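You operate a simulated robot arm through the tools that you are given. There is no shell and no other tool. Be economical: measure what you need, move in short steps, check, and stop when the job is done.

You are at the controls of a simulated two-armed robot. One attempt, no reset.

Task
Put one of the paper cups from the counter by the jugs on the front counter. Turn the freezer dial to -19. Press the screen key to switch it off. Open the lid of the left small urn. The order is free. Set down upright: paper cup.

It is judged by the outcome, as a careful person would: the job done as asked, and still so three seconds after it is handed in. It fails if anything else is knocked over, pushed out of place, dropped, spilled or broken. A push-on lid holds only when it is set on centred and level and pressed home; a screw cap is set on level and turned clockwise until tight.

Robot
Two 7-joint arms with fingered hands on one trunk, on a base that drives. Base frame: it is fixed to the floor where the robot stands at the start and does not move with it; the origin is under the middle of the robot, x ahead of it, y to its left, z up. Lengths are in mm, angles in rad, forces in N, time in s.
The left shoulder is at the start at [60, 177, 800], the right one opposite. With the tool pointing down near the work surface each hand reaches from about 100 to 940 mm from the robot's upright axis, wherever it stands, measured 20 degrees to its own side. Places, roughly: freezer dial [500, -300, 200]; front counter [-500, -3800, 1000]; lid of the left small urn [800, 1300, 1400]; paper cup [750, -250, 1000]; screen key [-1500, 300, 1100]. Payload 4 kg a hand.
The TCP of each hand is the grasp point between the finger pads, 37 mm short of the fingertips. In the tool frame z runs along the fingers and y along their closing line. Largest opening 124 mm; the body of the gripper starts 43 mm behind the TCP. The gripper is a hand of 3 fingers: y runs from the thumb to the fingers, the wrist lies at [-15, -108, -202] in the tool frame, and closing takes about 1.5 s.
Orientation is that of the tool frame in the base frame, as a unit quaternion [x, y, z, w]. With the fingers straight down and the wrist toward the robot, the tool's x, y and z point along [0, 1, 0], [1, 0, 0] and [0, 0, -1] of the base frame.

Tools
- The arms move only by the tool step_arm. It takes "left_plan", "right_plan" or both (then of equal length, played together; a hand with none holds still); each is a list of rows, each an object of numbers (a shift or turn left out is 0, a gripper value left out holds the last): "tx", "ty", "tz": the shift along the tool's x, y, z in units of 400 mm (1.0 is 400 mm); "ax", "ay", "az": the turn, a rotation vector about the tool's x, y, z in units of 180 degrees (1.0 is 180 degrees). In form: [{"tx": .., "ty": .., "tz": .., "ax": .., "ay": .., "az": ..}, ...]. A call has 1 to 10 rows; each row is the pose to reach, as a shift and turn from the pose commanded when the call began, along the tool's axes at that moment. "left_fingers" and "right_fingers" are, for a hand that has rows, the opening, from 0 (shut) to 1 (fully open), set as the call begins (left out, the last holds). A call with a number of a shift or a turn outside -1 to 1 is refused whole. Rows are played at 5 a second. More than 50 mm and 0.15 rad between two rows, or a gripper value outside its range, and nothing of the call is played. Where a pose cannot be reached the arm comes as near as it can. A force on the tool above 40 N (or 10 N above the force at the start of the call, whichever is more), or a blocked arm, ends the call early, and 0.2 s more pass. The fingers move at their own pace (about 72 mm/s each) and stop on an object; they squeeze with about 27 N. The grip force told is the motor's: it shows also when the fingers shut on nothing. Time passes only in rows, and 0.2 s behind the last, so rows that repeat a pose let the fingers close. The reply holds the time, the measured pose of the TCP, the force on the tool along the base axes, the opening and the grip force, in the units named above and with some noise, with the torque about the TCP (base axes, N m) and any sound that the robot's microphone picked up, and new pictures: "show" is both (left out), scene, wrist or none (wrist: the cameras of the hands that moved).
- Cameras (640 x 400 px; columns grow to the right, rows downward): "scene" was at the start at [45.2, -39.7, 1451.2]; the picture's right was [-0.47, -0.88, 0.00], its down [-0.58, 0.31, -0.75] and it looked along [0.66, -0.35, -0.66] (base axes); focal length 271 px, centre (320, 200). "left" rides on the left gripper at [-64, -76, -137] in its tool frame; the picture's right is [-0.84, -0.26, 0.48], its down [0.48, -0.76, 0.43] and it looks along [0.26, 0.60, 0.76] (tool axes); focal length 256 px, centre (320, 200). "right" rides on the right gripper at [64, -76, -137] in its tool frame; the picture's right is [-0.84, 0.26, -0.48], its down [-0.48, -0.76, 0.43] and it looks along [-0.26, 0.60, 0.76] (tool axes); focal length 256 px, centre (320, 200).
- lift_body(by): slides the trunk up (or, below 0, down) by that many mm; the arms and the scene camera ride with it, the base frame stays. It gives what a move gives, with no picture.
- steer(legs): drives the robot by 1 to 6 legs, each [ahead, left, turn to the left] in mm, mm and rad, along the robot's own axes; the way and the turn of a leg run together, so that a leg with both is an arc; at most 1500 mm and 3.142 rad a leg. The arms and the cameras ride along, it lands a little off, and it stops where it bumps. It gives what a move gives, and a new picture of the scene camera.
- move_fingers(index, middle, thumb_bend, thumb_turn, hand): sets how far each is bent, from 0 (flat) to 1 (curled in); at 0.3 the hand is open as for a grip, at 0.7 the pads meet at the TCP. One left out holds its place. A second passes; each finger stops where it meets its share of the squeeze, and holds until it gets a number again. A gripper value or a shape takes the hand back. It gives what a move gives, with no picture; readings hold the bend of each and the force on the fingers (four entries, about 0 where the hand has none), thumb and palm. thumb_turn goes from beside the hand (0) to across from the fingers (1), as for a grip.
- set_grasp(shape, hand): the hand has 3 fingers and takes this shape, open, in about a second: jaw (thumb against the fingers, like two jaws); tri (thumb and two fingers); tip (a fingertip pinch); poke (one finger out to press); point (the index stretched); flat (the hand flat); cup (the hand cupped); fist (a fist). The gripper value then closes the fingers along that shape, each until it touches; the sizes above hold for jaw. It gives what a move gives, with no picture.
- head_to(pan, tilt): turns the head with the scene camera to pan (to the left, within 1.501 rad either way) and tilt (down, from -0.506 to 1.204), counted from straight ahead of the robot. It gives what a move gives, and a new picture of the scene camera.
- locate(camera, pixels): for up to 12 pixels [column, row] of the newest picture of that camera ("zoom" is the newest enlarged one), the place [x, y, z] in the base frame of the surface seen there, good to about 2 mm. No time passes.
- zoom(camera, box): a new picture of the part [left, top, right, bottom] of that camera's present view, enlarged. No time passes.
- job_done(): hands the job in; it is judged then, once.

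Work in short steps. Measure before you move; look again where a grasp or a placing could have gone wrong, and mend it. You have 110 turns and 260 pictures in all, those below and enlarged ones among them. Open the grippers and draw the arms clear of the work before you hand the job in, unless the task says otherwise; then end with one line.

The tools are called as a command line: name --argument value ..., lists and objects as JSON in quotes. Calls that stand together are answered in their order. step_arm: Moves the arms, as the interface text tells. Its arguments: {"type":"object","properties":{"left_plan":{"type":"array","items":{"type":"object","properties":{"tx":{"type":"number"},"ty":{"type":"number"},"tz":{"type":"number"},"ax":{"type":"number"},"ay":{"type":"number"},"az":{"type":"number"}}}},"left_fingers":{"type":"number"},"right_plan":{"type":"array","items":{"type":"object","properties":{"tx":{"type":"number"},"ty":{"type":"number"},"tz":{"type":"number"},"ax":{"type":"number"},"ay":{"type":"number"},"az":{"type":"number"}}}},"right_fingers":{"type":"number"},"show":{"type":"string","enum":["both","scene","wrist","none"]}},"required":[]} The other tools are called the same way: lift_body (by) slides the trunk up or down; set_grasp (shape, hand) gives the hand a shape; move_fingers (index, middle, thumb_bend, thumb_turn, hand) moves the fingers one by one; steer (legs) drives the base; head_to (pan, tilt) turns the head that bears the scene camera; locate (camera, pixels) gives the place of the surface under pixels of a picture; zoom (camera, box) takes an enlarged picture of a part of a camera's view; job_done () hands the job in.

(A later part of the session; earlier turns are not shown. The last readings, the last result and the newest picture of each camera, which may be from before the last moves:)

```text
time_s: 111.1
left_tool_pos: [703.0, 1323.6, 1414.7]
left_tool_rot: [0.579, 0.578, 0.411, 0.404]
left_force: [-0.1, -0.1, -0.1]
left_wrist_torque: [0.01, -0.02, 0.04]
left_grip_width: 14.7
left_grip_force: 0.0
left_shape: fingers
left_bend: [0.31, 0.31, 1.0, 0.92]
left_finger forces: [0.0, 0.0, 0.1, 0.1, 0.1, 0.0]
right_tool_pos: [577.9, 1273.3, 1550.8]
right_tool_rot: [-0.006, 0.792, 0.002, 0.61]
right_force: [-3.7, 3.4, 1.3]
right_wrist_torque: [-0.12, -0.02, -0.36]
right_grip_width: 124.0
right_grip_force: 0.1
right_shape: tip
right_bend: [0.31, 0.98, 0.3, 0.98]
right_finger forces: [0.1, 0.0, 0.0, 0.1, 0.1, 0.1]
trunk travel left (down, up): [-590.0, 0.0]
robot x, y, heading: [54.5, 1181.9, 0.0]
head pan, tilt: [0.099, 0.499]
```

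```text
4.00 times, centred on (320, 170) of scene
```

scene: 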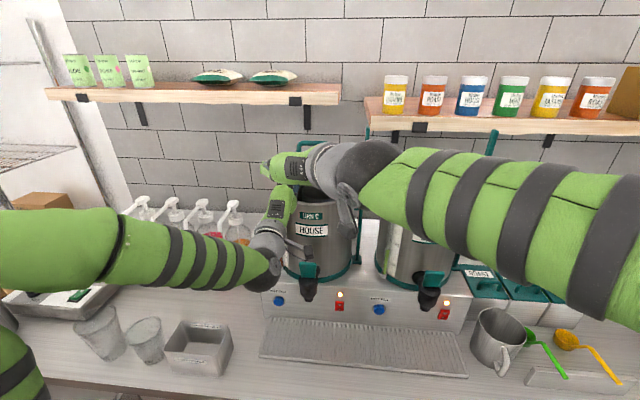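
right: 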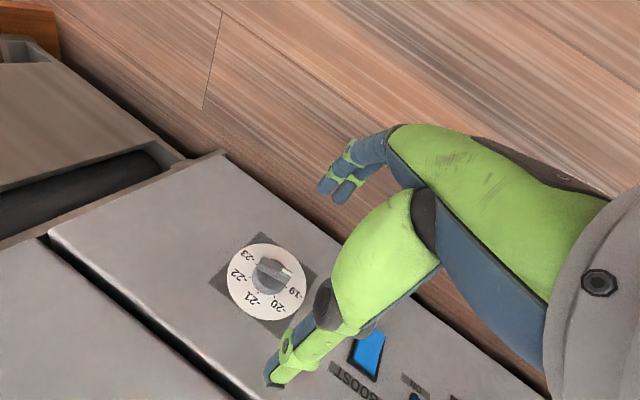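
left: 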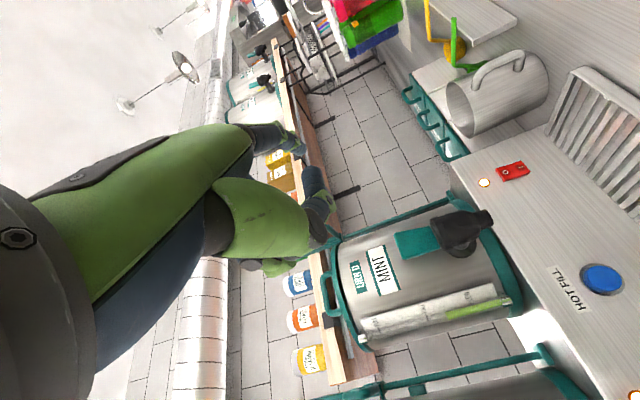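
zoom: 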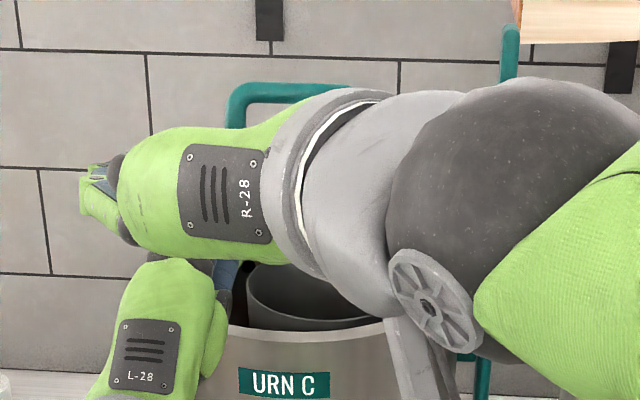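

The left fingers read 0 N while the handle appears high at zoom (290,92) — the lid may hold by itself. I measure it.

locate --camera "zoom" --pixels '[[290, 92], [237, 110], [370, 88], [508, 60]]'

zoom --camera "left" --box '[0, 0, 640, 400]'

```text
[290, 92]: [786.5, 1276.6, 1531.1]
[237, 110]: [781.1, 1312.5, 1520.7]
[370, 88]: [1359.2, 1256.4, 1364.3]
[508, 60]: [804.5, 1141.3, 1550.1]
```

```text
1.00 times, centred on (320, 200) of left (not enlarged: the box is as wide or as high as the picture)
```

zoom: 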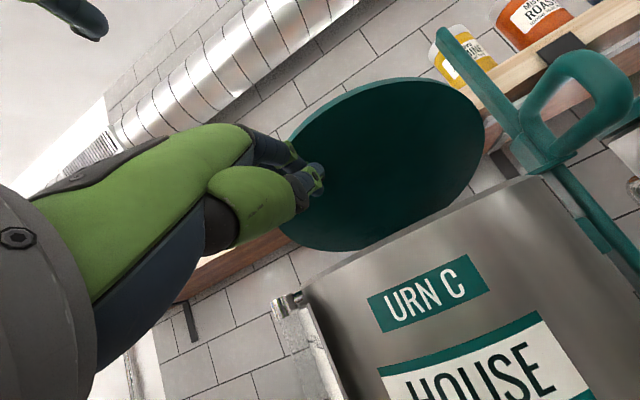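

Bar top at (786,1531) means the lid is at ~24° and holds with 0 N on my fingers: the hinge has friction. I swing the right hand aside and push the lid with the left along the arc to about 95–100°.

step_arm --left_plan '[{"ty": 0.0}, {"ty": 0.0}, {"ty": 0.07, "tz": 0.0094}, {"ty": 0.152, "tz": 0.03}, {"ty": 0.232, "tz": 0.068}, {"ty": 0.3, "tz": 0.118}, {"ty": 0.362, "tz": 0.178}, {"ty": 0.412, "tz": 0.251}, {"ty": 0.4475, "tz": 0.328}, {"ty": 0.469, "tz": 0.411}]' --right_plan '[{"ty": -0.11}, {"ty": -0.22}, {"ty": -0.33}, {"ty": -0.44}, {"ty": -0.55}, {"ty": -0.6}, {"ty": -0.6}, {"ty": -0.6}, {"ty": -0.6}, {"ty": -0.6}]' --show "scene"

zoom --camera "scene" --box '[240, 100, 400, 220]'

```text
time_s: 112.8
left_tool_pos: [825.1, 1322.6, 1532.8]
left_tool_rot: [0.579, 0.575, 0.41, 0.407]
left_force: [-29.9, 1.8, -7.9]
left_wrist_torque: [-0.07, -0.91, -0.02]
left_grip_width: 13.7
left_grip_force: 15.7
left_shape: fingers
left_bend: [0.35, 0.34, 0.99, 0.92]
left_finger forces: [22.2, 8.9, 0.0, 0.0, 0.0, 0.0]
right_tool_pos: [575.1, 1231.6, 1552.3]
right_tool_rot: [-0.008, 0.791, 0.003, 0.611]
right_force: [1.2, -0.6, -0.4]
right_wrist_torque: [0.01, -0.02, -0.01]
right_grip_width: 123.8
right_grip_force: 0.1
right_shape: tip
right_bend: [0.31, 0.98, 0.3, 0.98]
right_finger forces: [0.0, 0.0, 0.0, 0.1, 0.1, 0.0]
right hand out of reach, approached as far as the arm can: row 2, 3, 4, 5, 6, 7, 8
trunk travel left (down, up): [-590.0, 0.0]
robot x, y, heading: [50.8, 1184.5, 0.004]
head pan, tilt: [0.099, 0.499]
stopped in row 8 (left hand): the force on the tool passed its limit at 54 N (the readings are from after the stop); the commanded pose is now the measured one
```

scene: 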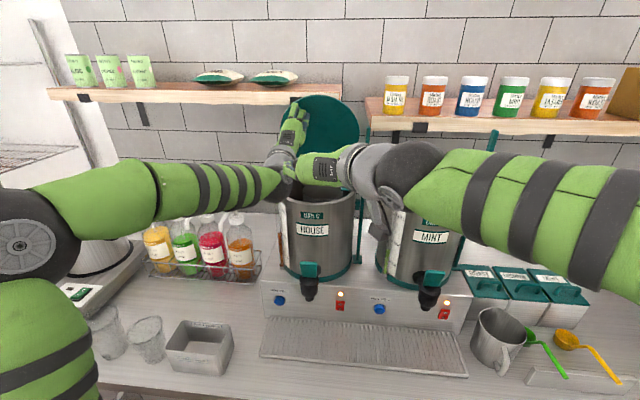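

```text
3.33 times, centred on (320, 160) of scene
```

zoom: 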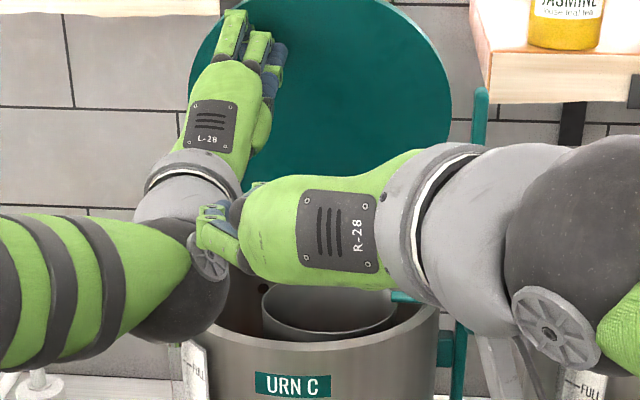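

The lid is well up; a stiff stop came at about 72–80°. I measure the lid's plane.

locate --camera "zoom" --pixels '[[350, 20], [350, 100], [350, 140], [430, 80], [300, 150], [400, 140]]'

```text
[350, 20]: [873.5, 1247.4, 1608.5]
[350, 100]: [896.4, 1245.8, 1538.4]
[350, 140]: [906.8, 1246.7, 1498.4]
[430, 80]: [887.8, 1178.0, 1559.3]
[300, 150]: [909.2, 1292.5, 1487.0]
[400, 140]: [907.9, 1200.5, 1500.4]
```

Lid plane is at 73° and 30 N does not move it further: open stop reached. I back the whole robot off 300 mm so both hands leave together, then check that the lid stays.

steer --legs '[[-300, 0, 0]]'

zoom --camera "scene" --box '[260, 110, 420, 210]'

```text
time_s: 114.8
left_tool_pos: [534.2, 1325.7, 1532.1]
left_tool_rot: [0.577, 0.578, 0.412, 0.405]
left_force: [-0.2, -0.1, 0.1]
left_wrist_torque: [-0.02, 0.0, 0.01]
left_grip_width: 14.9
left_grip_force: 0.0
left_shape: fingers
left_bend: [0.31, 0.31, 1.0, 0.92]
left_finger forces: [0.1, 0.1, 0.1, 0.1, 0.0, 0.0]
right_tool_pos: [283.1, 1232.3, 1551.7]
right_tool_rot: [-0.01, 0.791, 0.005, 0.611]
right_force: [0.1, 0.1, -0.6]
right_wrist_torque: [-0.01, -0.03, 0.01]
right_grip_width: 124.0
right_grip_force: 0.0
right_shape: tip
right_bend: [0.31, 0.98, 0.3, 0.98]
right_finger forces: [0.1, 0.0, 0.0, 0.1, 0.0, 0.0]
trunk travel left (down, up): [-590.0, 0.0]
robot x, y, heading: [-245.2, 1179.1, 0.007]
head pan, tilt: [0.099, 0.499]
```

scene: 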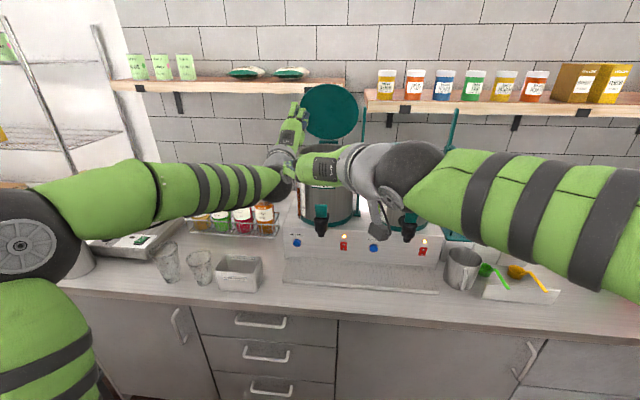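

```text
4.00 times, centred on (340, 160) of scene
```

zoom: 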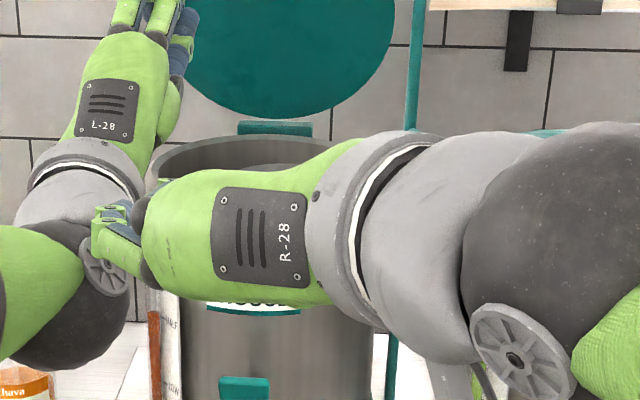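

The lid stays open. Next the screen key at about [-1500,300,1100]: I fold both hands closer and lower, drive to mid-aisle near y≈400, and turn around.

step_arm --left_plan '[{"ty": -0.08, "tz": -0.0377}, {"ty": -0.16, "tz": -0.0754}, {"ty": -0.24, "tz": -0.113}, {"ty": -0.32, "tz": -0.151}, {"ty": -0.4, "tz": -0.1885}, {"ty": -0.48, "tz": -0.226}, {"ty": -0.56, "tz": -0.264}, {"ty": -0.64, "tz": -0.3016}, {"ty": -0.72, "tz": -0.339}, {"ty": -0.8, "tz": -0.377}]' --right_plan '[{"tx": 0.061, "ty": -0.0747, "tz": 0.014}, {"tx": 0.122, "ty": -0.1495, "tz": 0.028}, {"tx": 0.183, "ty": -0.2242, "tz": 0.042}, {"tx": 0.244, "ty": -0.299, "tz": 0.056}, {"tx": 0.305, "ty": -0.3737, "tz": 0.07}, {"tx": 0.366, "ty": -0.4485, "tz": 0.084}, {"tx": 0.427, "ty": -0.5232, "tz": 0.098}, {"tx": 0.488, "ty": -0.598, "tz": 0.112}, {"tx": 0.549, "ty": -0.6727, "tz": 0.126}, {"tx": 0.61, "ty": -0.7475, "tz": 0.14}]' --show "scene"

steer --legs '[[100, -800, 0], [0, 0, 3.1]]'

head_to --pan 0.0 --tilt 0.35

```text
time_s: 117.0
left_tool_pos: [323.3, 1314.7, 1279.8]
left_tool_rot: [0.577, 0.577, 0.412, 0.405]
left_force: [0.8, 0.4, -0.7]
left_wrist_torque: [0.01, -0.01, 0.0]
left_grip_width: 14.8
left_grip_force: 0.2
left_shape: fingers
left_bend: [0.31, 0.31, 1.0, 0.92]
left_finger forces: [0.0, 0.1, 0.1, 0.0, 0.0, 0.0]
left hand out of reach, approached as far as the arm can: row 9, 10
right_tool_pos: [280.6, 931.3, 1299.1]
right_tool_rot: [-0.01, 0.792, 0.005, 0.611]
right_force: [0.7, -0.4, -0.3]
right_wrist_torque: [-0.02, -0.02, -0.01]
right_grip_width: 123.8
right_grip_force: 0.0
right_shape: tip
right_bend: [0.31, 0.98, 0.3, 0.98]
right_finger forces: [0.0, 0.0, 0.1, 0.0, 0.0, 0.0]
right hand out of reach, approached as far as the arm can: row 1
trunk travel left (down, up): [-590.0, 0.0]
robot x, y, heading: [-246.2, 1181.1, 0.011]
head pan, tilt: [0.099, 0.499]
```

scene: 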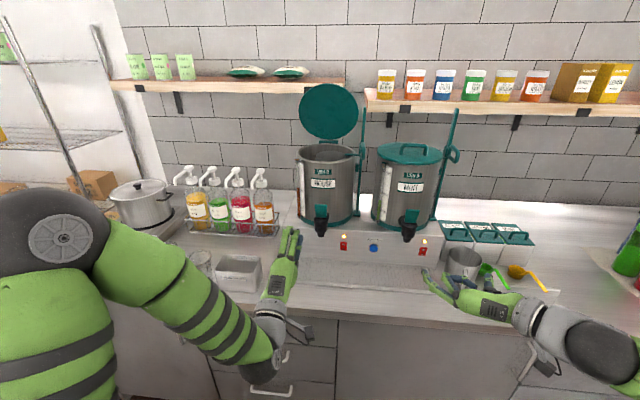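

```text
time_s: 128.5
left_tool_pos: [-714.2, 287.7, 1280.3]
left_tool_rot: [-0.551, 0.603, 0.423, -0.392]
left_force: [0.4, -0.5, -0.4]
left_wrist_torque: [0.0, 0.0, -0.03]
left_grip_width: 14.6
left_grip_force: 0.0
left_shape: fingers
left_bend: [0.31, 0.31, 1.0, 0.92]
left_finger forces: [0.1, 0.1, 0.1, 0.0, 0.0, 0.0]
right_tool_pos: [-636.7, 666.2, 1298.1]
right_tool_rot: [0.791, -0.027, -0.611, -0.023]
right_force: [-0.4, -0.2, 0.2]
right_wrist_torque: [0.0, -0.01, 0.01]
right_grip_width: 123.9
right_grip_force: 0.1
right_shape: tip
right_bend: [0.31, 0.98, 0.3, 0.98]
right_finger forces: [0.1, 0.1, 0.0, 0.1, 0.0, 0.1]
trunk travel left (down, up): [-590.0, 0.0]
robot x, y, heading: [-138.1, 371.6, 3.06]
head pan, tilt: [0.099, 0.499]
```

scene: 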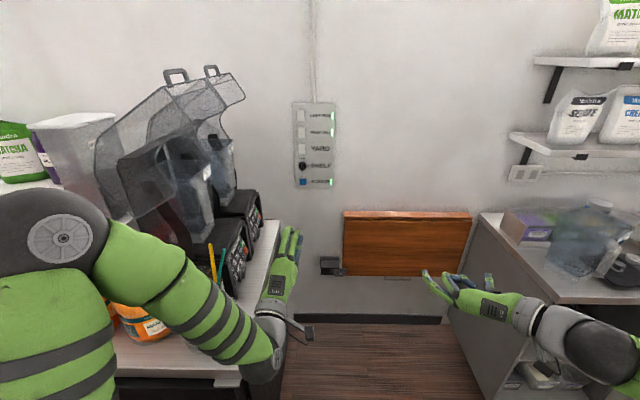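

```text
time_s: 129.2
left_tool_pos: [-713.4, 288.7, 1279.1]
left_tool_rot: [-0.551, 0.603, 0.423, -0.393]
left_force: [0.3, -0.4, -0.7]
left_wrist_torque: [-0.04, 0.0, 0.0]
left_grip_width: 14.9
left_grip_force: 0.0
left_shape: fingers
left_bend: [0.31, 0.31, 1.0, 0.92]
left_finger forces: [0.0, 0.1, 0.0, 0.0, 0.0, 0.0]
right_tool_pos: [-636.4, 667.2, 1298.3]
right_tool_rot: [0.791, -0.026, -0.61, -0.023]
right_force: [-0.6, 0.4, 0.7]
right_wrist_torque: [0.01, 0.0, 0.0]
right_grip_width: 124.0
right_grip_force: 0.1
right_shape: tip
right_bend: [0.31, 0.98, 0.3, 0.98]
right_finger forces: [0.0, 0.0, 0.0, 0.0, 0.1, 0.1]
trunk travel left (down, up): [-590.0, 0.0]
robot x, y, heading: [-134.0, 370.8, 3.061]
head pan, tilt: [0.0, 0.351]
```

scene: 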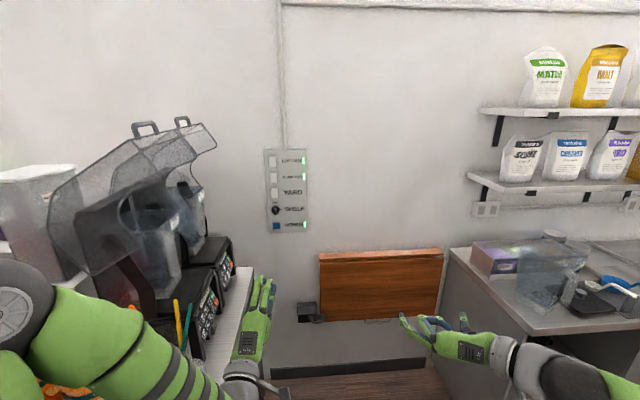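

A switch panel is on the wall at (290,195) with labels; I zoom and locate the SCREEN key.

zoom --camera "scene" --box '[250, 140, 330, 240]'

locate --camera "scene" --pixels '[[276, 226], [276, 210], [273, 193], [295, 226], [305, 224], [260, 330], [340, 310], [300, 311], [240, 290], [440, 250]]'

```text
4.00 times, centred on (290, 190) of scene
```

zoom: 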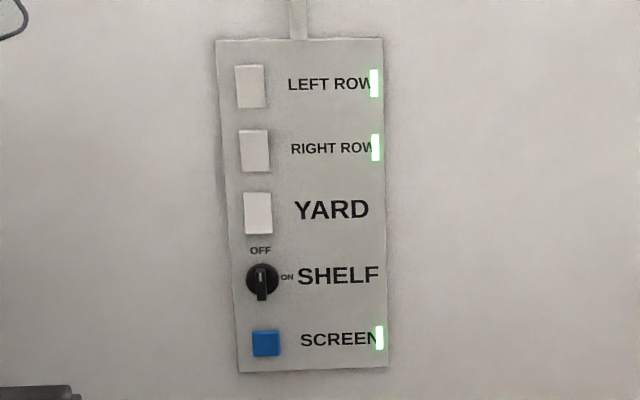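

```text
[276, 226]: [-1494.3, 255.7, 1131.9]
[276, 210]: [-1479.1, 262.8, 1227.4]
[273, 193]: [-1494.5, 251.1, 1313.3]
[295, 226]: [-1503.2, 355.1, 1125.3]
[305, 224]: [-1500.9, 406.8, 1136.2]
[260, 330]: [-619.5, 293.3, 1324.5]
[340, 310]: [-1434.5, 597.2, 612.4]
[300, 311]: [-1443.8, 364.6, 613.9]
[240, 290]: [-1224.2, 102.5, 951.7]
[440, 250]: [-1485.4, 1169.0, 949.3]
```

The SCREEN key is the blue one at (-1494,256,1132), its lamp lit. A counter fills y<130 on that side, so I go via y≈600 to x≈-800, facing the wall.

steer --legs '[[0, -229, 0.08], [660, 0, 0]]'

move_fingers --hand "left" --index 0.38 --middle 1.0

head_to --pan 0.45 --tilt 0.55

```text
time_s: 134.2
left_tool_pos: [-1346.8, 473.8, 1280.4]
left_tool_rot: [-0.576, 0.579, 0.406, -0.41]
left_force: [0.5, 1.0, -0.6]
left_wrist_torque: [0.01, 0.04, 0.03]
left_grip_width: 14.6
left_grip_force: 0.1
left_shape: fingers
left_bend: [0.31, 0.31, 1.0, 0.92]
left_finger forces: [0.1, 0.0, 0.0, 0.0, 0.0, 0.1]
right_tool_pos: [-1301.4, 858.3, 1298.0]
right_tool_rot: [0.792, 0.007, -0.61, 0.004]
right_force: [0.2, -0.1, 0.2]
right_wrist_torque: [-0.01, -0.01, -0.01]
right_grip_width: 123.9
right_grip_force: 0.1
right_shape: tip
right_bend: [0.31, 0.98, 0.3, 0.98]
right_finger forces: [0.1, 0.0, 0.0, 0.0, 0.0, 0.0]
trunk travel left (down, up): [-590.0, 0.0]
robot x, y, heading: [-776.8, 603.4, -3.137]
head pan, tilt: [0.0, 0.351]
```

scene: 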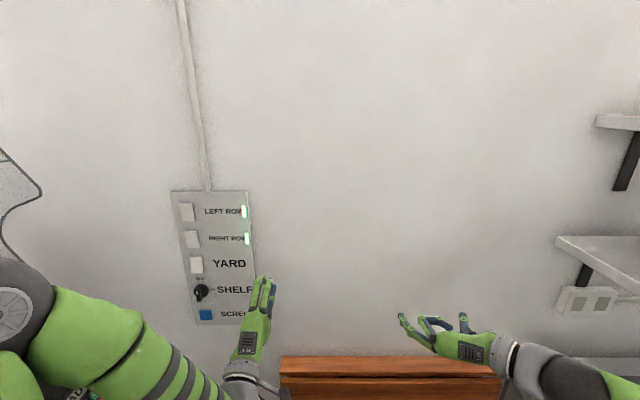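

```text
time_s: 135.2
left_tool_pos: [-1347.0, 472.4, 1280.8]
left_tool_rot: [-0.576, 0.579, 0.406, -0.41]
left_force: [0.6, 0.3, -0.8]
left_wrist_torque: [0.0, -0.03, -0.01]
left_grip_width: 14.0
left_grip_force: 0.2
left_shape: fingers
left_bend: [0.36, 1.0, 0.99, 0.92]
left_finger forces: [0.0, 0.0, 0.1, 0.0, 0.1, 0.0]
right_tool_pos: [-1302.4, 858.1, 1297.8]
right_tool_rot: [0.791, 0.008, -0.611, 0.003]
right_force: [0.1, 0.3, 0.6]
right_wrist_torque: [0.01, -0.02, 0.0]
right_grip_width: 123.7
right_grip_force: 0.1
right_shape: tip
right_bend: [0.31, 0.98, 0.3, 0.98]
right_finger forces: [0.0, 0.0, 0.1, 0.0, 0.1, 0.0]
trunk travel left (down, up): [-590.0, 0.0]
robot x, y, heading: [-780.3, 604.5, -3.14]
head pan, tilt: [0.0, 0.351]
```

```text
time_s: 136.1
left_tool_pos: [-1346.9, 473.5, 1280.8]
left_tool_rot: [-0.576, 0.579, 0.406, -0.41]
left_force: [-0.5, 0.0, -0.3]
left_wrist_torque: [-0.01, 0.01, -0.01]
left_grip_width: 14.0
left_grip_force: 0.0
left_shape: fingers
left_bend: [0.36, 1.0, 0.99, 0.92]
left_finger forces: [0.0, 0.0, 0.1, 0.1, 0.1, 0.0]
right_tool_pos: [-1302.1, 857.4, 1296.2]
right_tool_rot: [0.792, 0.008, -0.611, 0.003]
right_force: [0.1, -0.4, 0.0]
right_wrist_torque: [0.02, 0.0, 0.0]
right_grip_width: 123.7
right_grip_force: 0.0
right_shape: tip
right_bend: [0.31, 0.98, 0.3, 0.98]
right_finger forces: [0.0, 0.0, 0.0, 0.0, 0.0, 0.0]
trunk travel left (down, up): [-590.0, 0.0]
robot x, y, heading: [-781.8, 601.5, -3.141]
head pan, tilt: [0.45, 0.55]
```

scene: 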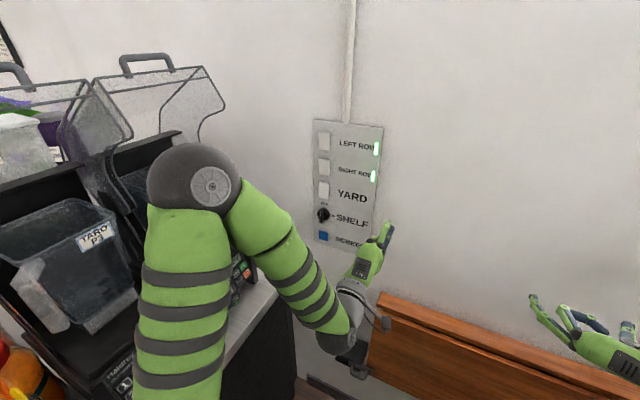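

I locate the key at (323,237) and the index tip near (389,227).

locate --camera "scene" --pixels '[[323, 237], [321, 235], [325, 240], [388, 227], [388, 230], [386, 235], [390, 224], [323, 215]]'

zoom --camera "scene" --box '[300, 200, 412, 270]'

```text
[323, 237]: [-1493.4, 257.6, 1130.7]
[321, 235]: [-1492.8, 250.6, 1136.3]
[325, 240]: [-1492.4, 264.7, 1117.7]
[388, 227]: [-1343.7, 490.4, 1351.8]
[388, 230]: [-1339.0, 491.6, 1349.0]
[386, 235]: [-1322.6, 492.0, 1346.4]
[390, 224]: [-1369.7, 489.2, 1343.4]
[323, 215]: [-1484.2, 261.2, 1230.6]
```

```text
5.71 times, centred on (356, 235) of scene
```

zoom: 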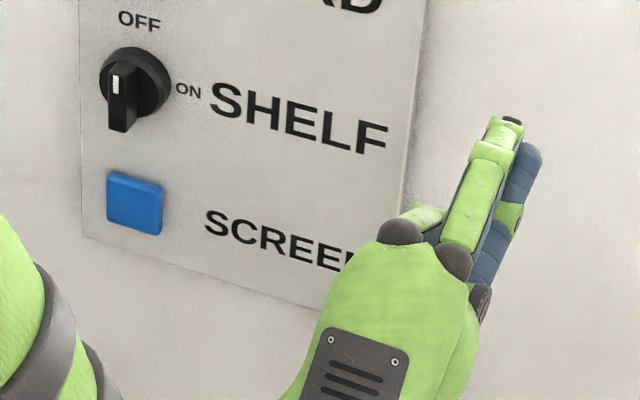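

Tip is at about (-1375,489,1337). I move it to 70 mm before the key: shift (-45,-232,-207).

step_arm --left_plan '[{"tx": 0.083, "ty": -0.064, "tz": 0.04}, {"tx": 0.166, "ty": -0.128, "tz": 0.08}, {"tx": 0.249, "ty": -0.193, "tz": 0.12}, {"tx": 0.331, "ty": -0.257, "tz": 0.16}, {"tx": 0.414, "ty": -0.321, "tz": 0.2}, {"tx": 0.497, "ty": -0.386, "tz": 0.24}, {"tx": 0.58, "ty": -0.45, "tz": 0.279}, {"tx": 0.58, "ty": -0.45, "tz": 0.279}]' --show "scene"

zoom --camera "scene" --box '[280, 190, 376, 250]'

```text
time_s: 137.9
left_tool_pos: [-1391.7, 237.1, 1075.0]
left_tool_rot: [-0.575, 0.58, 0.407, -0.409]
left_force: [0.2, 0.1, -0.2]
left_wrist_torque: [0.03, 0.06, 0.01]
left_grip_width: 13.7
left_grip_force: 0.0
left_shape: fingers
left_bend: [0.36, 1.0, 0.99, 0.92]
left_finger forces: [0.0, 0.0, 0.0, 0.0, 0.0, 0.0]
right_tool_pos: [-1300.1, 859.4, 1298.3]
right_tool_rot: [0.791, 0.007, -0.611, 0.004]
right_force: [0.2, 0.2, -0.2]
right_wrist_torque: [0.0, -0.01, 0.02]
right_grip_width: 124.2
right_grip_force: 0.0
right_shape: tip
right_bend: [0.31, 0.98, 0.3, 0.98]
right_finger forces: [0.0, 0.1, 0.1, 0.0, 0.0, 0.1]
trunk travel left (down, up): [-590.0, 0.0]
robot x, y, heading: [-779.3, 603.2, -3.144]
head pan, tilt: [0.45, 0.55]
```

scene: 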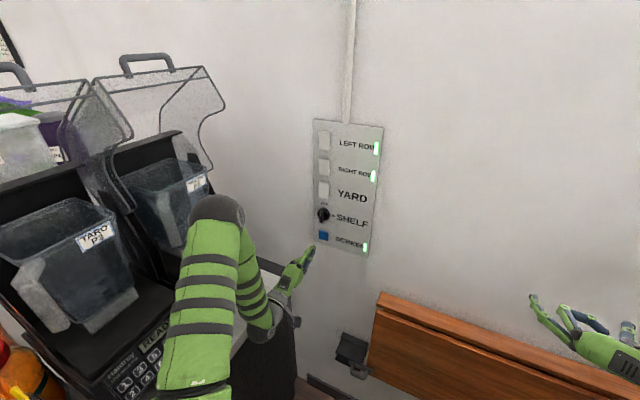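

```text
6.67 times, centred on (328, 220) of scene
```

zoom: 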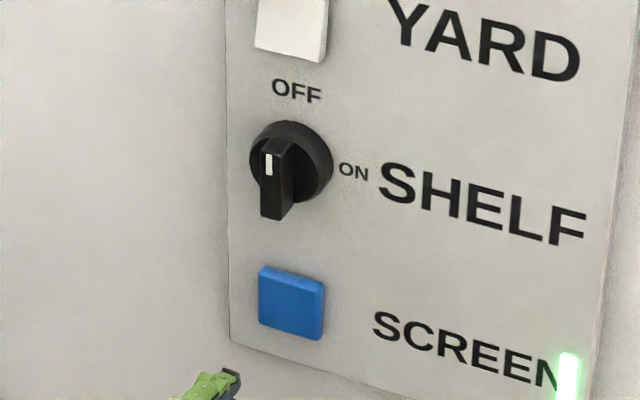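

Tip should be at (-1420,253,1132), right before the key. I push forward 80 mm and come back.

step_arm --left_plan '[{"tx": -0.01, "ty": 0.0334, "tz": 0.0943}, {"tx": -0.01, "ty": 0.0518, "tz": 0.1461}, {"tx": -0.01, "ty": 0.0601, "tz": 0.1697}, {"tx": -0.01, "ty": 0.0668, "tz": 0.1885}]' --show "none"

zoom --camera "scene" --box '[288, 200, 384, 260]'

```text
time_s: 138.7
left_tool_pos: [-1453.8, 242.3, 1076.7]
left_tool_rot: [-0.575, 0.577, 0.408, -0.411]
left_force: [29.5, 3.2, 4.8]
left_wrist_torque: [-0.06, 1.29, -0.39]
left_grip_width: 13.4
left_grip_force: 14.6
left_shape: fingers
left_bend: [0.36, 1.0, 0.99, 0.91]
left_finger forces: [29.5, 0.0, 0.1, 0.0, 0.0, 0.0]
right_tool_pos: [-1298.9, 857.0, 1299.3]
right_tool_rot: [0.791, 0.008, -0.612, 0.003]
right_force: [-0.3, 0.6, 0.9]
right_wrist_torque: [-0.04, 0.02, -0.01]
right_grip_width: 124.1
right_grip_force: 0.0
right_shape: tip
right_bend: [0.31, 0.98, 0.3, 0.98]
right_finger forces: [0.1, 0.1, 0.1, 0.0, 0.1, 0.0]
trunk travel left (down, up): [-590.0, 0.0]
robot x, y, heading: [-775.6, 606.3, -3.137]
head pan, tilt: [0.45, 0.55]
heard: click
stopped in row 3 (left hand): the force on the tool passed its limit at 43 N (the readings are from after the stop); the commanded pose is now the measured one
```

```text
6.67 times, centred on (336, 230) of scene
```

zoom: 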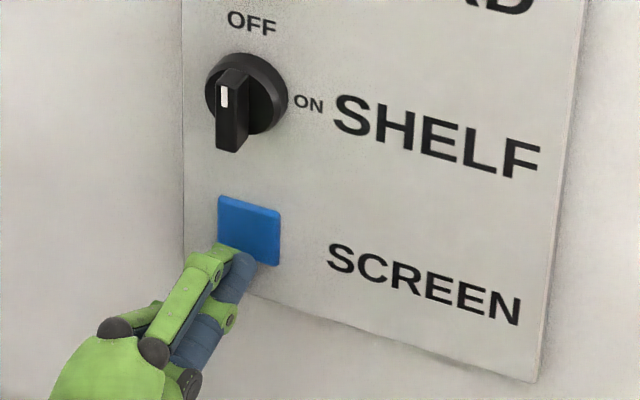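

A click was heard and the SCREEN lamp is out. I draw the left hand back, and start turning the right hand to point down for the cup.

step_arm --left_plan '[{"tz": -0.035}, {"tz": -0.07}, {"tz": -0.12}, {"tz": -0.17}, {"tz": -0.22}, {"tz": -0.27}, {"tz": -0.32}, {"tz": -0.37}, {"tz": -0.4}, {"tz": -0.4}]' --right_plan '[{"tx": 0.024, "tz": 0.006, "ax": 0.0235, "ay": 0.0231, "az": 0.0305}, {"tx": 0.048, "tz": 0.0125, "ax": 0.0469, "ay": 0.0462, "az": 0.061}, {"tx": 0.072, "tz": 0.019, "ax": 0.0704, "ay": 0.0692, "az": 0.0915}, {"tx": 0.096, "tz": 0.025, "ax": 0.0938, "ay": 0.0923, "az": 0.122}, {"tx": 0.12, "tz": 0.031, "ax": 0.1173, "ay": 0.1154, "az": 0.1525}, {"tx": 0.144, "tz": 0.0375, "ax": 0.1408, "ay": 0.1385, "az": 0.183}, {"tx": 0.168, "tz": 0.044, "ax": 0.1642, "ay": 0.1616, "az": 0.2135}, {"tx": 0.192, "tz": 0.05, "ax": 0.1877, "ay": 0.1846, "az": 0.244}, {"tx": 0.216, "tz": 0.056, "ax": 0.2111, "ay": 0.2077, "az": 0.2745}, {"tx": 0.24, "tz": 0.0625, "ax": 0.2346, "ay": 0.2308, "az": 0.305}]' --show "scene"

step_arm --right_plan '[{"ax": 0.0235, "ay": 0.0231, "az": 0.0305}, {"ax": 0.0469, "ay": 0.0462, "az": 0.061}, {"ax": 0.0704, "ay": 0.0692, "az": 0.0915}, {"ax": 0.0938, "ay": 0.0923, "az": 0.122}]' --show "none"

set_grasp --shape "jaw" --hand "right"

```text
time_s: 140.9
left_tool_pos: [-1307.2, 240.5, 1129.9]
left_tool_rot: [-0.575, 0.578, 0.408, -0.41]
left_force: [0.1, -0.7, 0.0]
left_wrist_torque: [0.0, 0.0, 0.03]
left_grip_width: 14.8
left_grip_force: 0.1
left_shape: fingers
left_bend: [0.38, 1.0, 0.99, 0.91]
left_finger forces: [0.1, 0.0, 0.0, 0.1, 0.0, 0.1]
right_tool_pos: [-1302.9, 855.7, 1198.5]
right_tool_rot: [0.811, -0.549, -0.201, 0.002]
right_force: [0.1, 1.0, 0.3]
right_wrist_torque: [-0.02, 0.01, -0.01]
right_grip_width: 123.9
right_grip_force: 0.1
right_shape: tip
right_bend: [0.31, 0.98, 0.3, 0.98]
right_finger forces: [0.0, 0.1, 0.1, 0.0, 0.0, 0.1]
trunk travel left (down, up): [-590.0, 0.0]
robot x, y, heading: [-776.5, 605.7, -3.139]
head pan, tilt: [0.45, 0.55]
```

scene: 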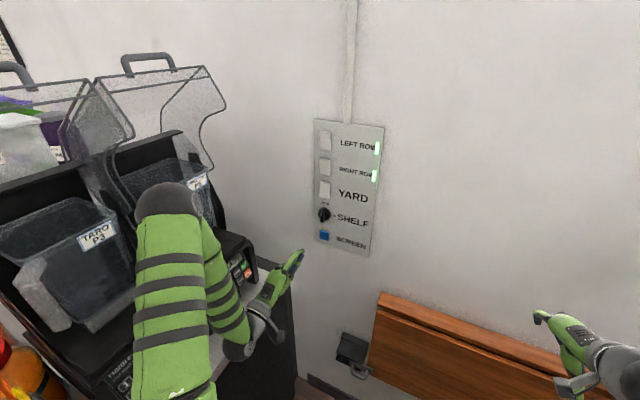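

```text
time_s: 141.9
left_tool_pos: [-1308.5, 241.0, 1130.9]
left_tool_rot: [-0.576, 0.578, 0.407, -0.411]
left_force: [-0.4, 0.2, 1.0]
left_wrist_torque: [0.0, -0.01, 0.0]
left_grip_width: 14.8
left_grip_force: 0.1
left_shape: fingers
left_bend: [0.38, 1.0, 0.99, 0.91]
left_finger forces: [0.0, 0.0, 0.1, 0.0, 0.1, 0.0]
right_tool_pos: [-1301.7, 857.0, 1200.6]
right_tool_rot: [-0.704, 0.71, -0.002, 0.0]
right_force: [-0.9, 0.4, -0.7]
right_wrist_torque: [0.04, 0.01, -0.01]
right_grip_width: 124.2
right_grip_force: 0.0
right_shape: tip
right_bend: [0.31, 0.98, 0.3, 0.98]
right_finger forces: [0.1, 0.1, 0.1, 0.1, 0.1, 0.0]
trunk travel left (down, up): [-590.0, 0.0]
robot x, y, heading: [-777.5, 606.2, -3.138]
head pan, tilt: [0.45, 0.55]
```

```text
time_s: 142.8
left_tool_pos: [-1307.4, 240.2, 1130.5]
left_tool_rot: [-0.575, 0.578, 0.408, -0.411]
left_force: [0.3, 0.2, 0.3]
left_wrist_torque: [0.0, -0.01, 0.01]
left_grip_width: 14.6
left_grip_force: 0.0
left_shape: fingers
left_bend: [0.38, 1.0, 0.99, 0.91]
left_finger forces: [0.1, 0.1, 0.0, 0.1, 0.0, 0.0]
right_tool_pos: [-1301.0, 856.6, 1199.5]
right_tool_rot: [-0.705, 0.71, -0.001, 0.0]
right_force: [0.3, 0.3, -0.5]
right_wrist_torque: [0.01, 0.03, -0.04]
right_grip_width: 124.1
right_grip_force: 0.1
right_shape: jaw
right_bend: [0.3, 0.3, 0.3, 0.98]
right_finger forces: [0.0, 0.1, 0.0, 0.0, 0.0, 0.1]
trunk travel left (down, up): [-590.0, 0.0]
robot x, y, heading: [-780.4, 601.6, -3.136]
head pan, tilt: [0.45, 0.55]
```

Lamp off is confirmed. I drive back out, turn round, go to the cups' place, and look.

steer --legs '[[-600, -48, 0], [0, 0, 3.136], [0, -680, 0], [140, 0, 0]]'

head_to --pan -0.4 --tilt 0.85

```text
time_s: 157.7
left_tool_pos: [469.1, 288.9, 1129.3]
left_tool_rot: [0.593, 0.56, 0.4, 0.418]
left_force: [-0.8, -1.0, 0.1]
left_wrist_torque: [-0.01, -0.03, 0.03]
left_grip_width: 15.0
left_grip_force: 0.0
left_shape: fingers
left_bend: [0.38, 1.0, 0.99, 0.91]
left_finger forces: [0.0, 0.1, 0.0, 0.1, 0.0, 0.1]
right_tool_pos: [431.2, -324.7, 1199.7]
right_tool_rot: [0.729, 0.685, 0.0, -0.002]
right_force: [0.9, -0.1, -1.1]
right_wrist_torque: [0.02, 0.01, 0.01]
right_grip_width: 124.1
right_grip_force: 0.1
right_shape: jaw
right_bend: [0.3, 0.3, 0.3, 0.98]
right_finger forces: [0.0, 0.0, 0.0, 0.0, 0.0, 0.0]
trunk travel left (down, up): [-590.0, 0.0]
robot x, y, heading: [-79.7, -43.8, -0.057]
head pan, tilt: [0.45, 0.55]
```

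scene: 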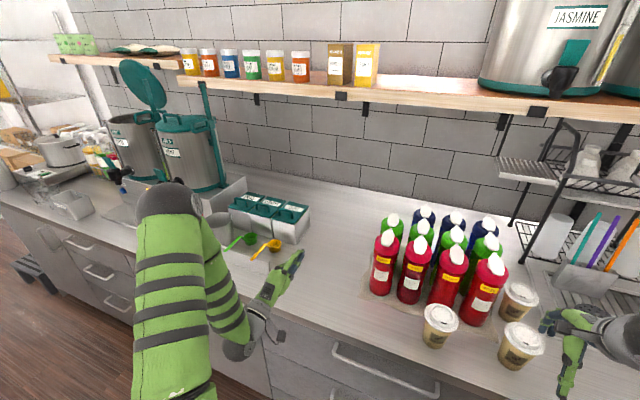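

```text
time_s: 158.9
left_tool_pos: [468.8, 289.3, 1131.1]
left_tool_rot: [0.594, 0.561, 0.399, 0.417]
left_force: [0.2, 0.0, -0.4]
left_wrist_torque: [-0.03, -0.02, 0.04]
left_grip_width: 14.7
left_grip_force: 0.0
left_shape: fingers
left_bend: [0.38, 1.0, 0.99, 0.91]
left_finger forces: [0.0, 0.1, 0.0, 0.0, 0.0, 0.0]
right_tool_pos: [429.4, -324.1, 1198.9]
right_tool_rot: [0.729, 0.685, 0.0, -0.001]
right_force: [0.4, -0.4, 0.9]
right_wrist_torque: [-0.01, 0.03, -0.02]
right_grip_width: 124.2
right_grip_force: 0.0
right_shape: jaw
right_bend: [0.3, 0.3, 0.3, 0.98]
right_finger forces: [0.0, 0.0, 0.0, 0.0, 0.1, 0.0]
trunk travel left (down, up): [-590.0, 0.0]
robot x, y, heading: [-78.1, -46.4, -0.049]
head pan, tilt: [-0.4, 0.85]
```

scene: 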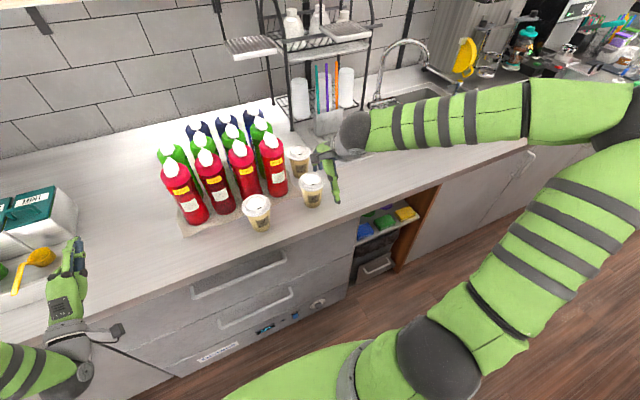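

The lid of the left urn is still open. Cup 2 is at (312,188); I zoom and measure its rim to find its centre.

zoom --camera "scene" --box '[272, 155, 352, 215]'

locate --camera "zoom" --pixels '[[220, 225], [420, 225], [320, 175], [320, 270], [320, 200], [320, 220], [330, 350], [250, 60], [80, 160], [330, 395]]'

```text
6.67 times, centred on (312, 185) of scene
```

zoom: 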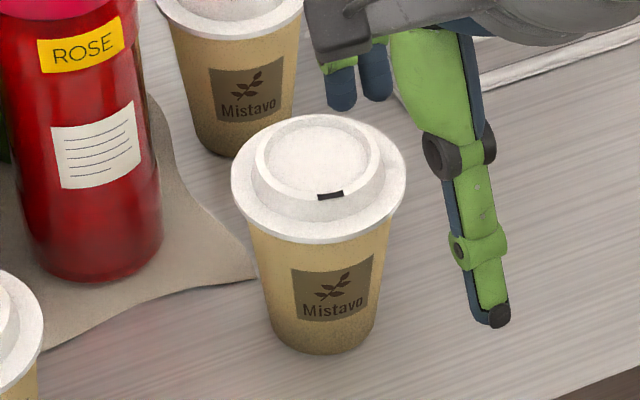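

```text
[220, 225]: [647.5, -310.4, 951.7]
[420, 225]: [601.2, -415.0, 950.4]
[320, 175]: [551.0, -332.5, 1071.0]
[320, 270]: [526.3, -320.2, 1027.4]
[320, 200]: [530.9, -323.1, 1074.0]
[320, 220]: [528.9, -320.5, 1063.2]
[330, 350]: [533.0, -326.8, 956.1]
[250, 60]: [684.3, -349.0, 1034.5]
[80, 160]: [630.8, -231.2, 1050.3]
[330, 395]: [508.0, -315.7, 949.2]
```

Cup centre ≈(557,-335), top 1072. I move above it and lower to z 1036 with the fingers straddling (thumb near, fingers far).

step_arm --right_plan '[{"tx": -0.0025, "ty": 0.107}, {"tx": -0.005, "ty": 0.213}, {"tx": -0.0075, "ty": 0.32}, {"tx": -0.0075, "ty": 0.32, "tz": 0.1}, {"tx": -0.0075, "ty": 0.32, "tz": 0.2}]' --right_fingers 0.93 --show "none"

zoom --camera "scene" --box '[264, 135, 376, 215]'

zoom --camera "right" --box '[0, 0, 640, 400]'

```text
time_s: 160.1
left_tool_pos: [469.1, 289.4, 1129.5]
left_tool_rot: [0.594, 0.56, 0.399, 0.418]
left_force: [-0.1, 0.3, -1.0]
left_wrist_torque: [-0.01, 0.01, 0.04]
left_grip_width: 14.8
left_grip_force: 0.0
left_shape: fingers
left_bend: [0.38, 1.0, 0.99, 0.91]
left_finger forces: [0.1, 0.1, 0.0, 0.0, 0.0, 0.0]
right_tool_pos: [562.0, -335.3, 1118.4]
right_tool_rot: [0.728, 0.685, 0.0, -0.002]
right_force: [0.5, 0.3, 0.0]
right_wrist_torque: [0.0, 0.03, -0.02]
right_grip_width: 116.0
right_grip_force: 0.0
right_shape: jaw
right_bend: [0.3, 0.31, 0.31, 0.98]
right_finger forces: [0.0, 0.0, 0.0, 0.0, 0.0, 0.0]
trunk travel left (down, up): [-590.0, 0.0]
robot x, y, heading: [-79.5, -48.1, -0.054]
head pan, tilt: [-0.4, 0.85]
```

```text
5.00 times, centred on (320, 175) of scene
```

zoom: 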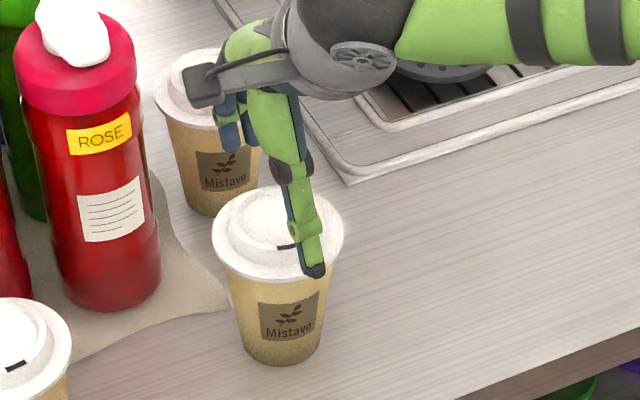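

```text
1.00 times, centred on (320, 200) of right (not enlarged: the box is as wide or as high as the picture)
```

zoom: 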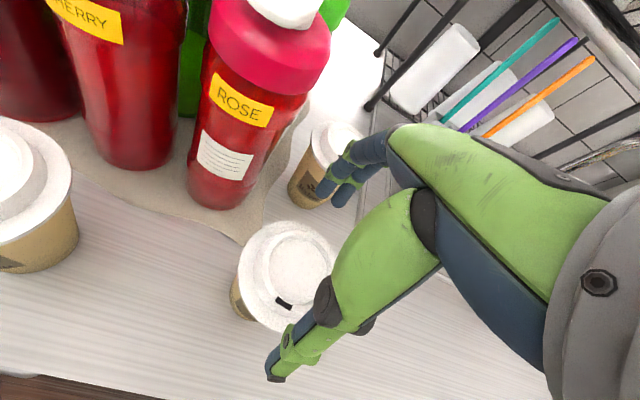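

locate --camera "right" --pixels '[[290, 262], [284, 302], [255, 250], [325, 255], [270, 320], [278, 372], [335, 195], [322, 190]]'

```text
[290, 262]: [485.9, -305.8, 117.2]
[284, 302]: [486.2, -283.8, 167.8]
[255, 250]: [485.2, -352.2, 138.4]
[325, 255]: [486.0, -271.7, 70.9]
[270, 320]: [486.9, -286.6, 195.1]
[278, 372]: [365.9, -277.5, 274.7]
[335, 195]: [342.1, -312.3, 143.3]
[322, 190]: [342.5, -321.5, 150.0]
```

locate --camera "zoom" --pixels '[[290, 258], [284, 302], [240, 275], [335, 260], [295, 222], [270, 330], [278, 372], [335, 195], [322, 190]]'

```text
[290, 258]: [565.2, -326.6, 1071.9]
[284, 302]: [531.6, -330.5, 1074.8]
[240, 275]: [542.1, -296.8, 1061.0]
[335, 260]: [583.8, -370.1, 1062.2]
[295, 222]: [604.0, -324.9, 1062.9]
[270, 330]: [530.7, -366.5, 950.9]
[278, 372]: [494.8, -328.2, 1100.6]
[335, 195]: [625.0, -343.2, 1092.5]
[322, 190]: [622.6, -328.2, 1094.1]
```

Circle through the rim points: centre (563,-333.5), radius 42 — the hand is centred. I lower 82 mm and close.

step_arm --right_plan '[{"tz": 0.1}, {"tz": 0.205}]' --show "none"

step_arm --right_plan '[{"tz": 0.0}, {"tz": 0.0}, {"tz": 0.0}, {"tz": 0.0}, {"tz": 0.0}, {"tz": -0.05}, {"tz": -0.12}, {"tz": -0.22}]' --right_fingers 0.4 --show "none"

zoom --camera "scene" --box '[240, 115, 384, 215]'

```text
time_s: 160.7
left_tool_pos: [468.7, 290.1, 1130.4]
left_tool_rot: [0.593, 0.56, 0.399, 0.418]
left_force: [0.4, 0.0, -0.3]
left_wrist_torque: [-0.02, 0.0, -0.01]
left_grip_width: 14.8
left_grip_force: 0.2
left_shape: fingers
left_bend: [0.38, 1.0, 0.99, 0.91]
left_finger forces: [0.0, 0.0, 0.0, 0.1, 0.0, 0.1]
right_tool_pos: [561.4, -334.9, 1036.0]
right_tool_rot: [0.728, 0.685, 0.0, -0.001]
right_force: [-0.1, -0.3, 0.2]
right_wrist_torque: [-0.01, 0.01, -0.01]
right_grip_width: 115.2
right_grip_force: 0.1
right_shape: jaw
right_bend: [0.3, 0.31, 0.31, 0.98]
right_finger forces: [0.0, 0.0, 0.0, 0.1, 0.0, 0.1]
trunk travel left (down, up): [-590.0, 0.0]
robot x, y, heading: [-81.1, -46.3, -0.047]
head pan, tilt: [-0.4, 0.85]
```

```text
time_s: 162.5
left_tool_pos: [468.0, 290.5, 1130.3]
left_tool_rot: [0.593, 0.56, 0.399, 0.418]
left_force: [-0.5, 0.3, -0.3]
left_wrist_torque: [0.0, -0.01, 0.0]
left_grip_width: 14.5
left_grip_force: 0.0
left_shape: fingers
left_bend: [0.38, 1.0, 0.99, 0.91]
left_finger forces: [0.0, 0.0, 0.0, 0.0, 0.1, 0.1]
right_tool_pos: [555.2, -336.6, 1125.9]
right_tool_rot: [0.728, 0.686, 0.0, -0.001]
right_force: [0.0, 1.0, 0.5]
right_wrist_torque: [-0.03, -0.01, 0.0]
right_grip_width: 89.3
right_grip_force: 26.9
right_shape: jaw
right_bend: [0.34, 0.39, 0.19, 0.99]
right_finger forces: [26.8, 10.3, 0.1, 0.0, 41.5, 0.0]
trunk travel left (down, up): [-590.0, 0.0]
robot x, y, heading: [-75.2, -47.7, -0.056]
head pan, tilt: [-0.4, 0.85]
```

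```text
4.00 times, centred on (312, 165) of scene
```

zoom: 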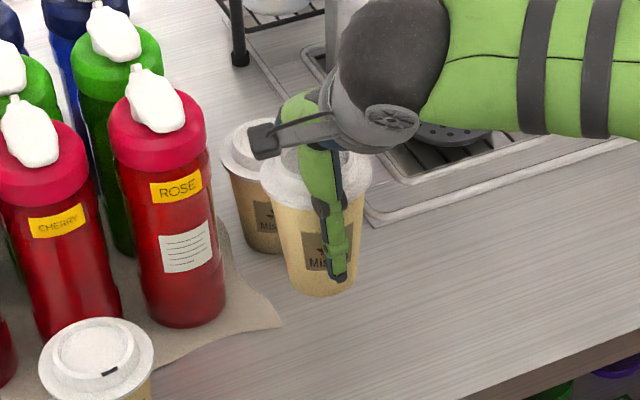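

The cup is held (27 N) and lifted clean. I raise it further, then back off, turn right and drive along the aisle toward the front counter.

step_arm --right_plan '[{"tz": -0.08}, {"tz": -0.16}]' --show "none"

steer --legs '[[-145, 0, 0], [0, 0, -1.515], [0, 150, 0], [1450, 0, 0], [700, 0, 0]]'

head_to --pan -0.1 --tilt 0.3

```text
time_s: 163.1
left_tool_pos: [468.2, 289.9, 1130.4]
left_tool_rot: [0.592, 0.561, 0.401, 0.417]
left_force: [-0.5, -0.6, 0.5]
left_wrist_torque: [0.01, 0.01, 0.0]
left_grip_width: 14.8
left_grip_force: 0.0
left_shape: fingers
left_bend: [0.38, 1.0, 0.99, 0.91]
left_finger forces: [0.0, 0.1, 0.0, 0.0, 0.0, 0.0]
right_tool_pos: [555.1, -336.4, 1188.2]
right_tool_rot: [0.729, 0.685, 0.001, -0.001]
right_force: [0.1, 0.6, -0.3]
right_wrist_torque: [0.04, -0.01, 0.01]
right_grip_width: 89.4
right_grip_force: 27.6
right_shape: jaw
right_bend: [0.34, 0.39, 0.19, 0.99]
right_finger forces: [26.8, 10.3, 0.0, 0.0, 41.2, 0.0]
trunk travel left (down, up): [-590.0, 0.0]
robot x, y, heading: [-80.1, -45.6, -0.051]
head pan, tilt: [-0.4, 0.85]
```

```text
time_s: 179.0
left_tool_pos: [364.0, -2661.0, 1130.6]
left_tool_rot: [0.816, 0.008, 0.009, 0.577]
left_force: [-0.5, 0.4, 0.2]
left_wrist_torque: [0.0, -0.02, 0.07]
left_grip_width: 14.5
left_grip_force: 0.0
left_shape: fingers
left_bend: [0.38, 1.0, 0.99, 0.91]
left_finger forces: [0.0, 0.0, 0.1, 0.1, 0.0, 0.0]
right_tool_pos: [-253.3, -2794.7, 1187.1]
right_tool_rot: [1.0, 0.008, 0.002, -0.001]
right_force: [0.4, -0.1, -0.4]
right_wrist_torque: [0.01, 0.0, -0.01]
right_grip_width: 89.5
right_grip_force: 26.7
right_shape: jaw
right_bend: [0.34, 0.39, 0.19, 0.99]
right_finger forces: [26.3, 10.1, 0.0, 0.0, 39.7, 0.0]
trunk travel left (down, up): [-590.0, 0.0]
robot x, y, heading: [-14.0, -2135.9, -1.543]
head pan, tilt: [-0.4, 0.85]
```

scene: 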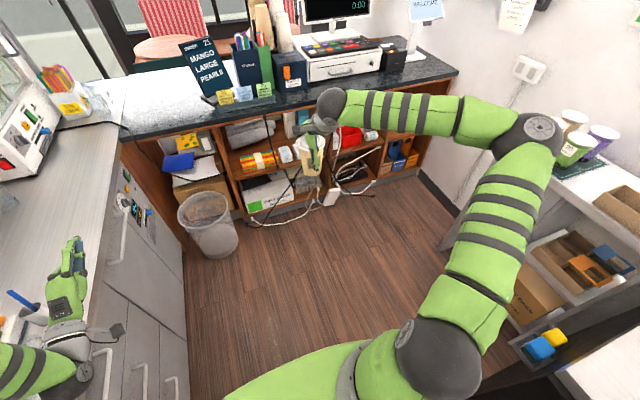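

```text
time_s: 180.0
left_tool_pos: [365.6, -2660.9, 1130.4]
left_tool_rot: [0.816, 0.009, 0.01, 0.578]
left_force: [0.1, 0.1, 1.1]
left_wrist_torque: [0.01, -0.03, 0.01]
left_grip_width: 14.8
left_grip_force: 0.1
left_shape: fingers
left_bend: [0.38, 1.0, 0.99, 0.91]
left_finger forces: [0.0, 0.1, 0.0, 0.1, 0.1, 0.0]
right_tool_pos: [-252.1, -2793.9, 1186.8]
right_tool_rot: [1.0, 0.008, 0.001, -0.001]
right_force: [-0.4, 0.3, 0.3]
right_wrist_torque: [0.01, -0.03, -0.01]
right_grip_width: 89.1
right_grip_force: 27.3
right_shape: jaw
right_bend: [0.34, 0.39, 0.19, 0.99]
right_finger forces: [26.2, 10.1, 0.0, 0.0, 39.7, 0.0]
trunk travel left (down, up): [-590.0, 0.0]
robot x, y, heading: [-11.8, -2135.8, -1.543]
head pan, tilt: [-0.099, 0.3]
```

scene: 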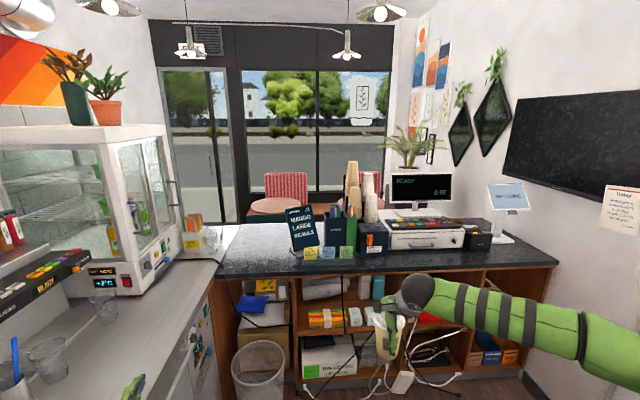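

The front counter's left part around (255,250) is free. I measure the surface and edge, and items nearby.

locate --camera "scene" --pixels '[[255, 250], [250, 270], [270, 262], [230, 262], [340, 266], [450, 262], [262, 352], [300, 235], [220, 240], [520, 255], [285, 255], [360, 280]]'

```text
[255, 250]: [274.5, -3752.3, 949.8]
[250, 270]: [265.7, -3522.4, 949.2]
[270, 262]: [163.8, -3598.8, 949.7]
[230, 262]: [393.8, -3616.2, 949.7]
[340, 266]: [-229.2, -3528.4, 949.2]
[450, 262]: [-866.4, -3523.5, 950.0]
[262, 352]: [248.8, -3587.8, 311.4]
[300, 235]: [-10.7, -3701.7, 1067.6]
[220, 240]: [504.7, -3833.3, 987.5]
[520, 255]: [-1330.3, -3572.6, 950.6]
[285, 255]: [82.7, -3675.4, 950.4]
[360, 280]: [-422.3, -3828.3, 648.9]
```

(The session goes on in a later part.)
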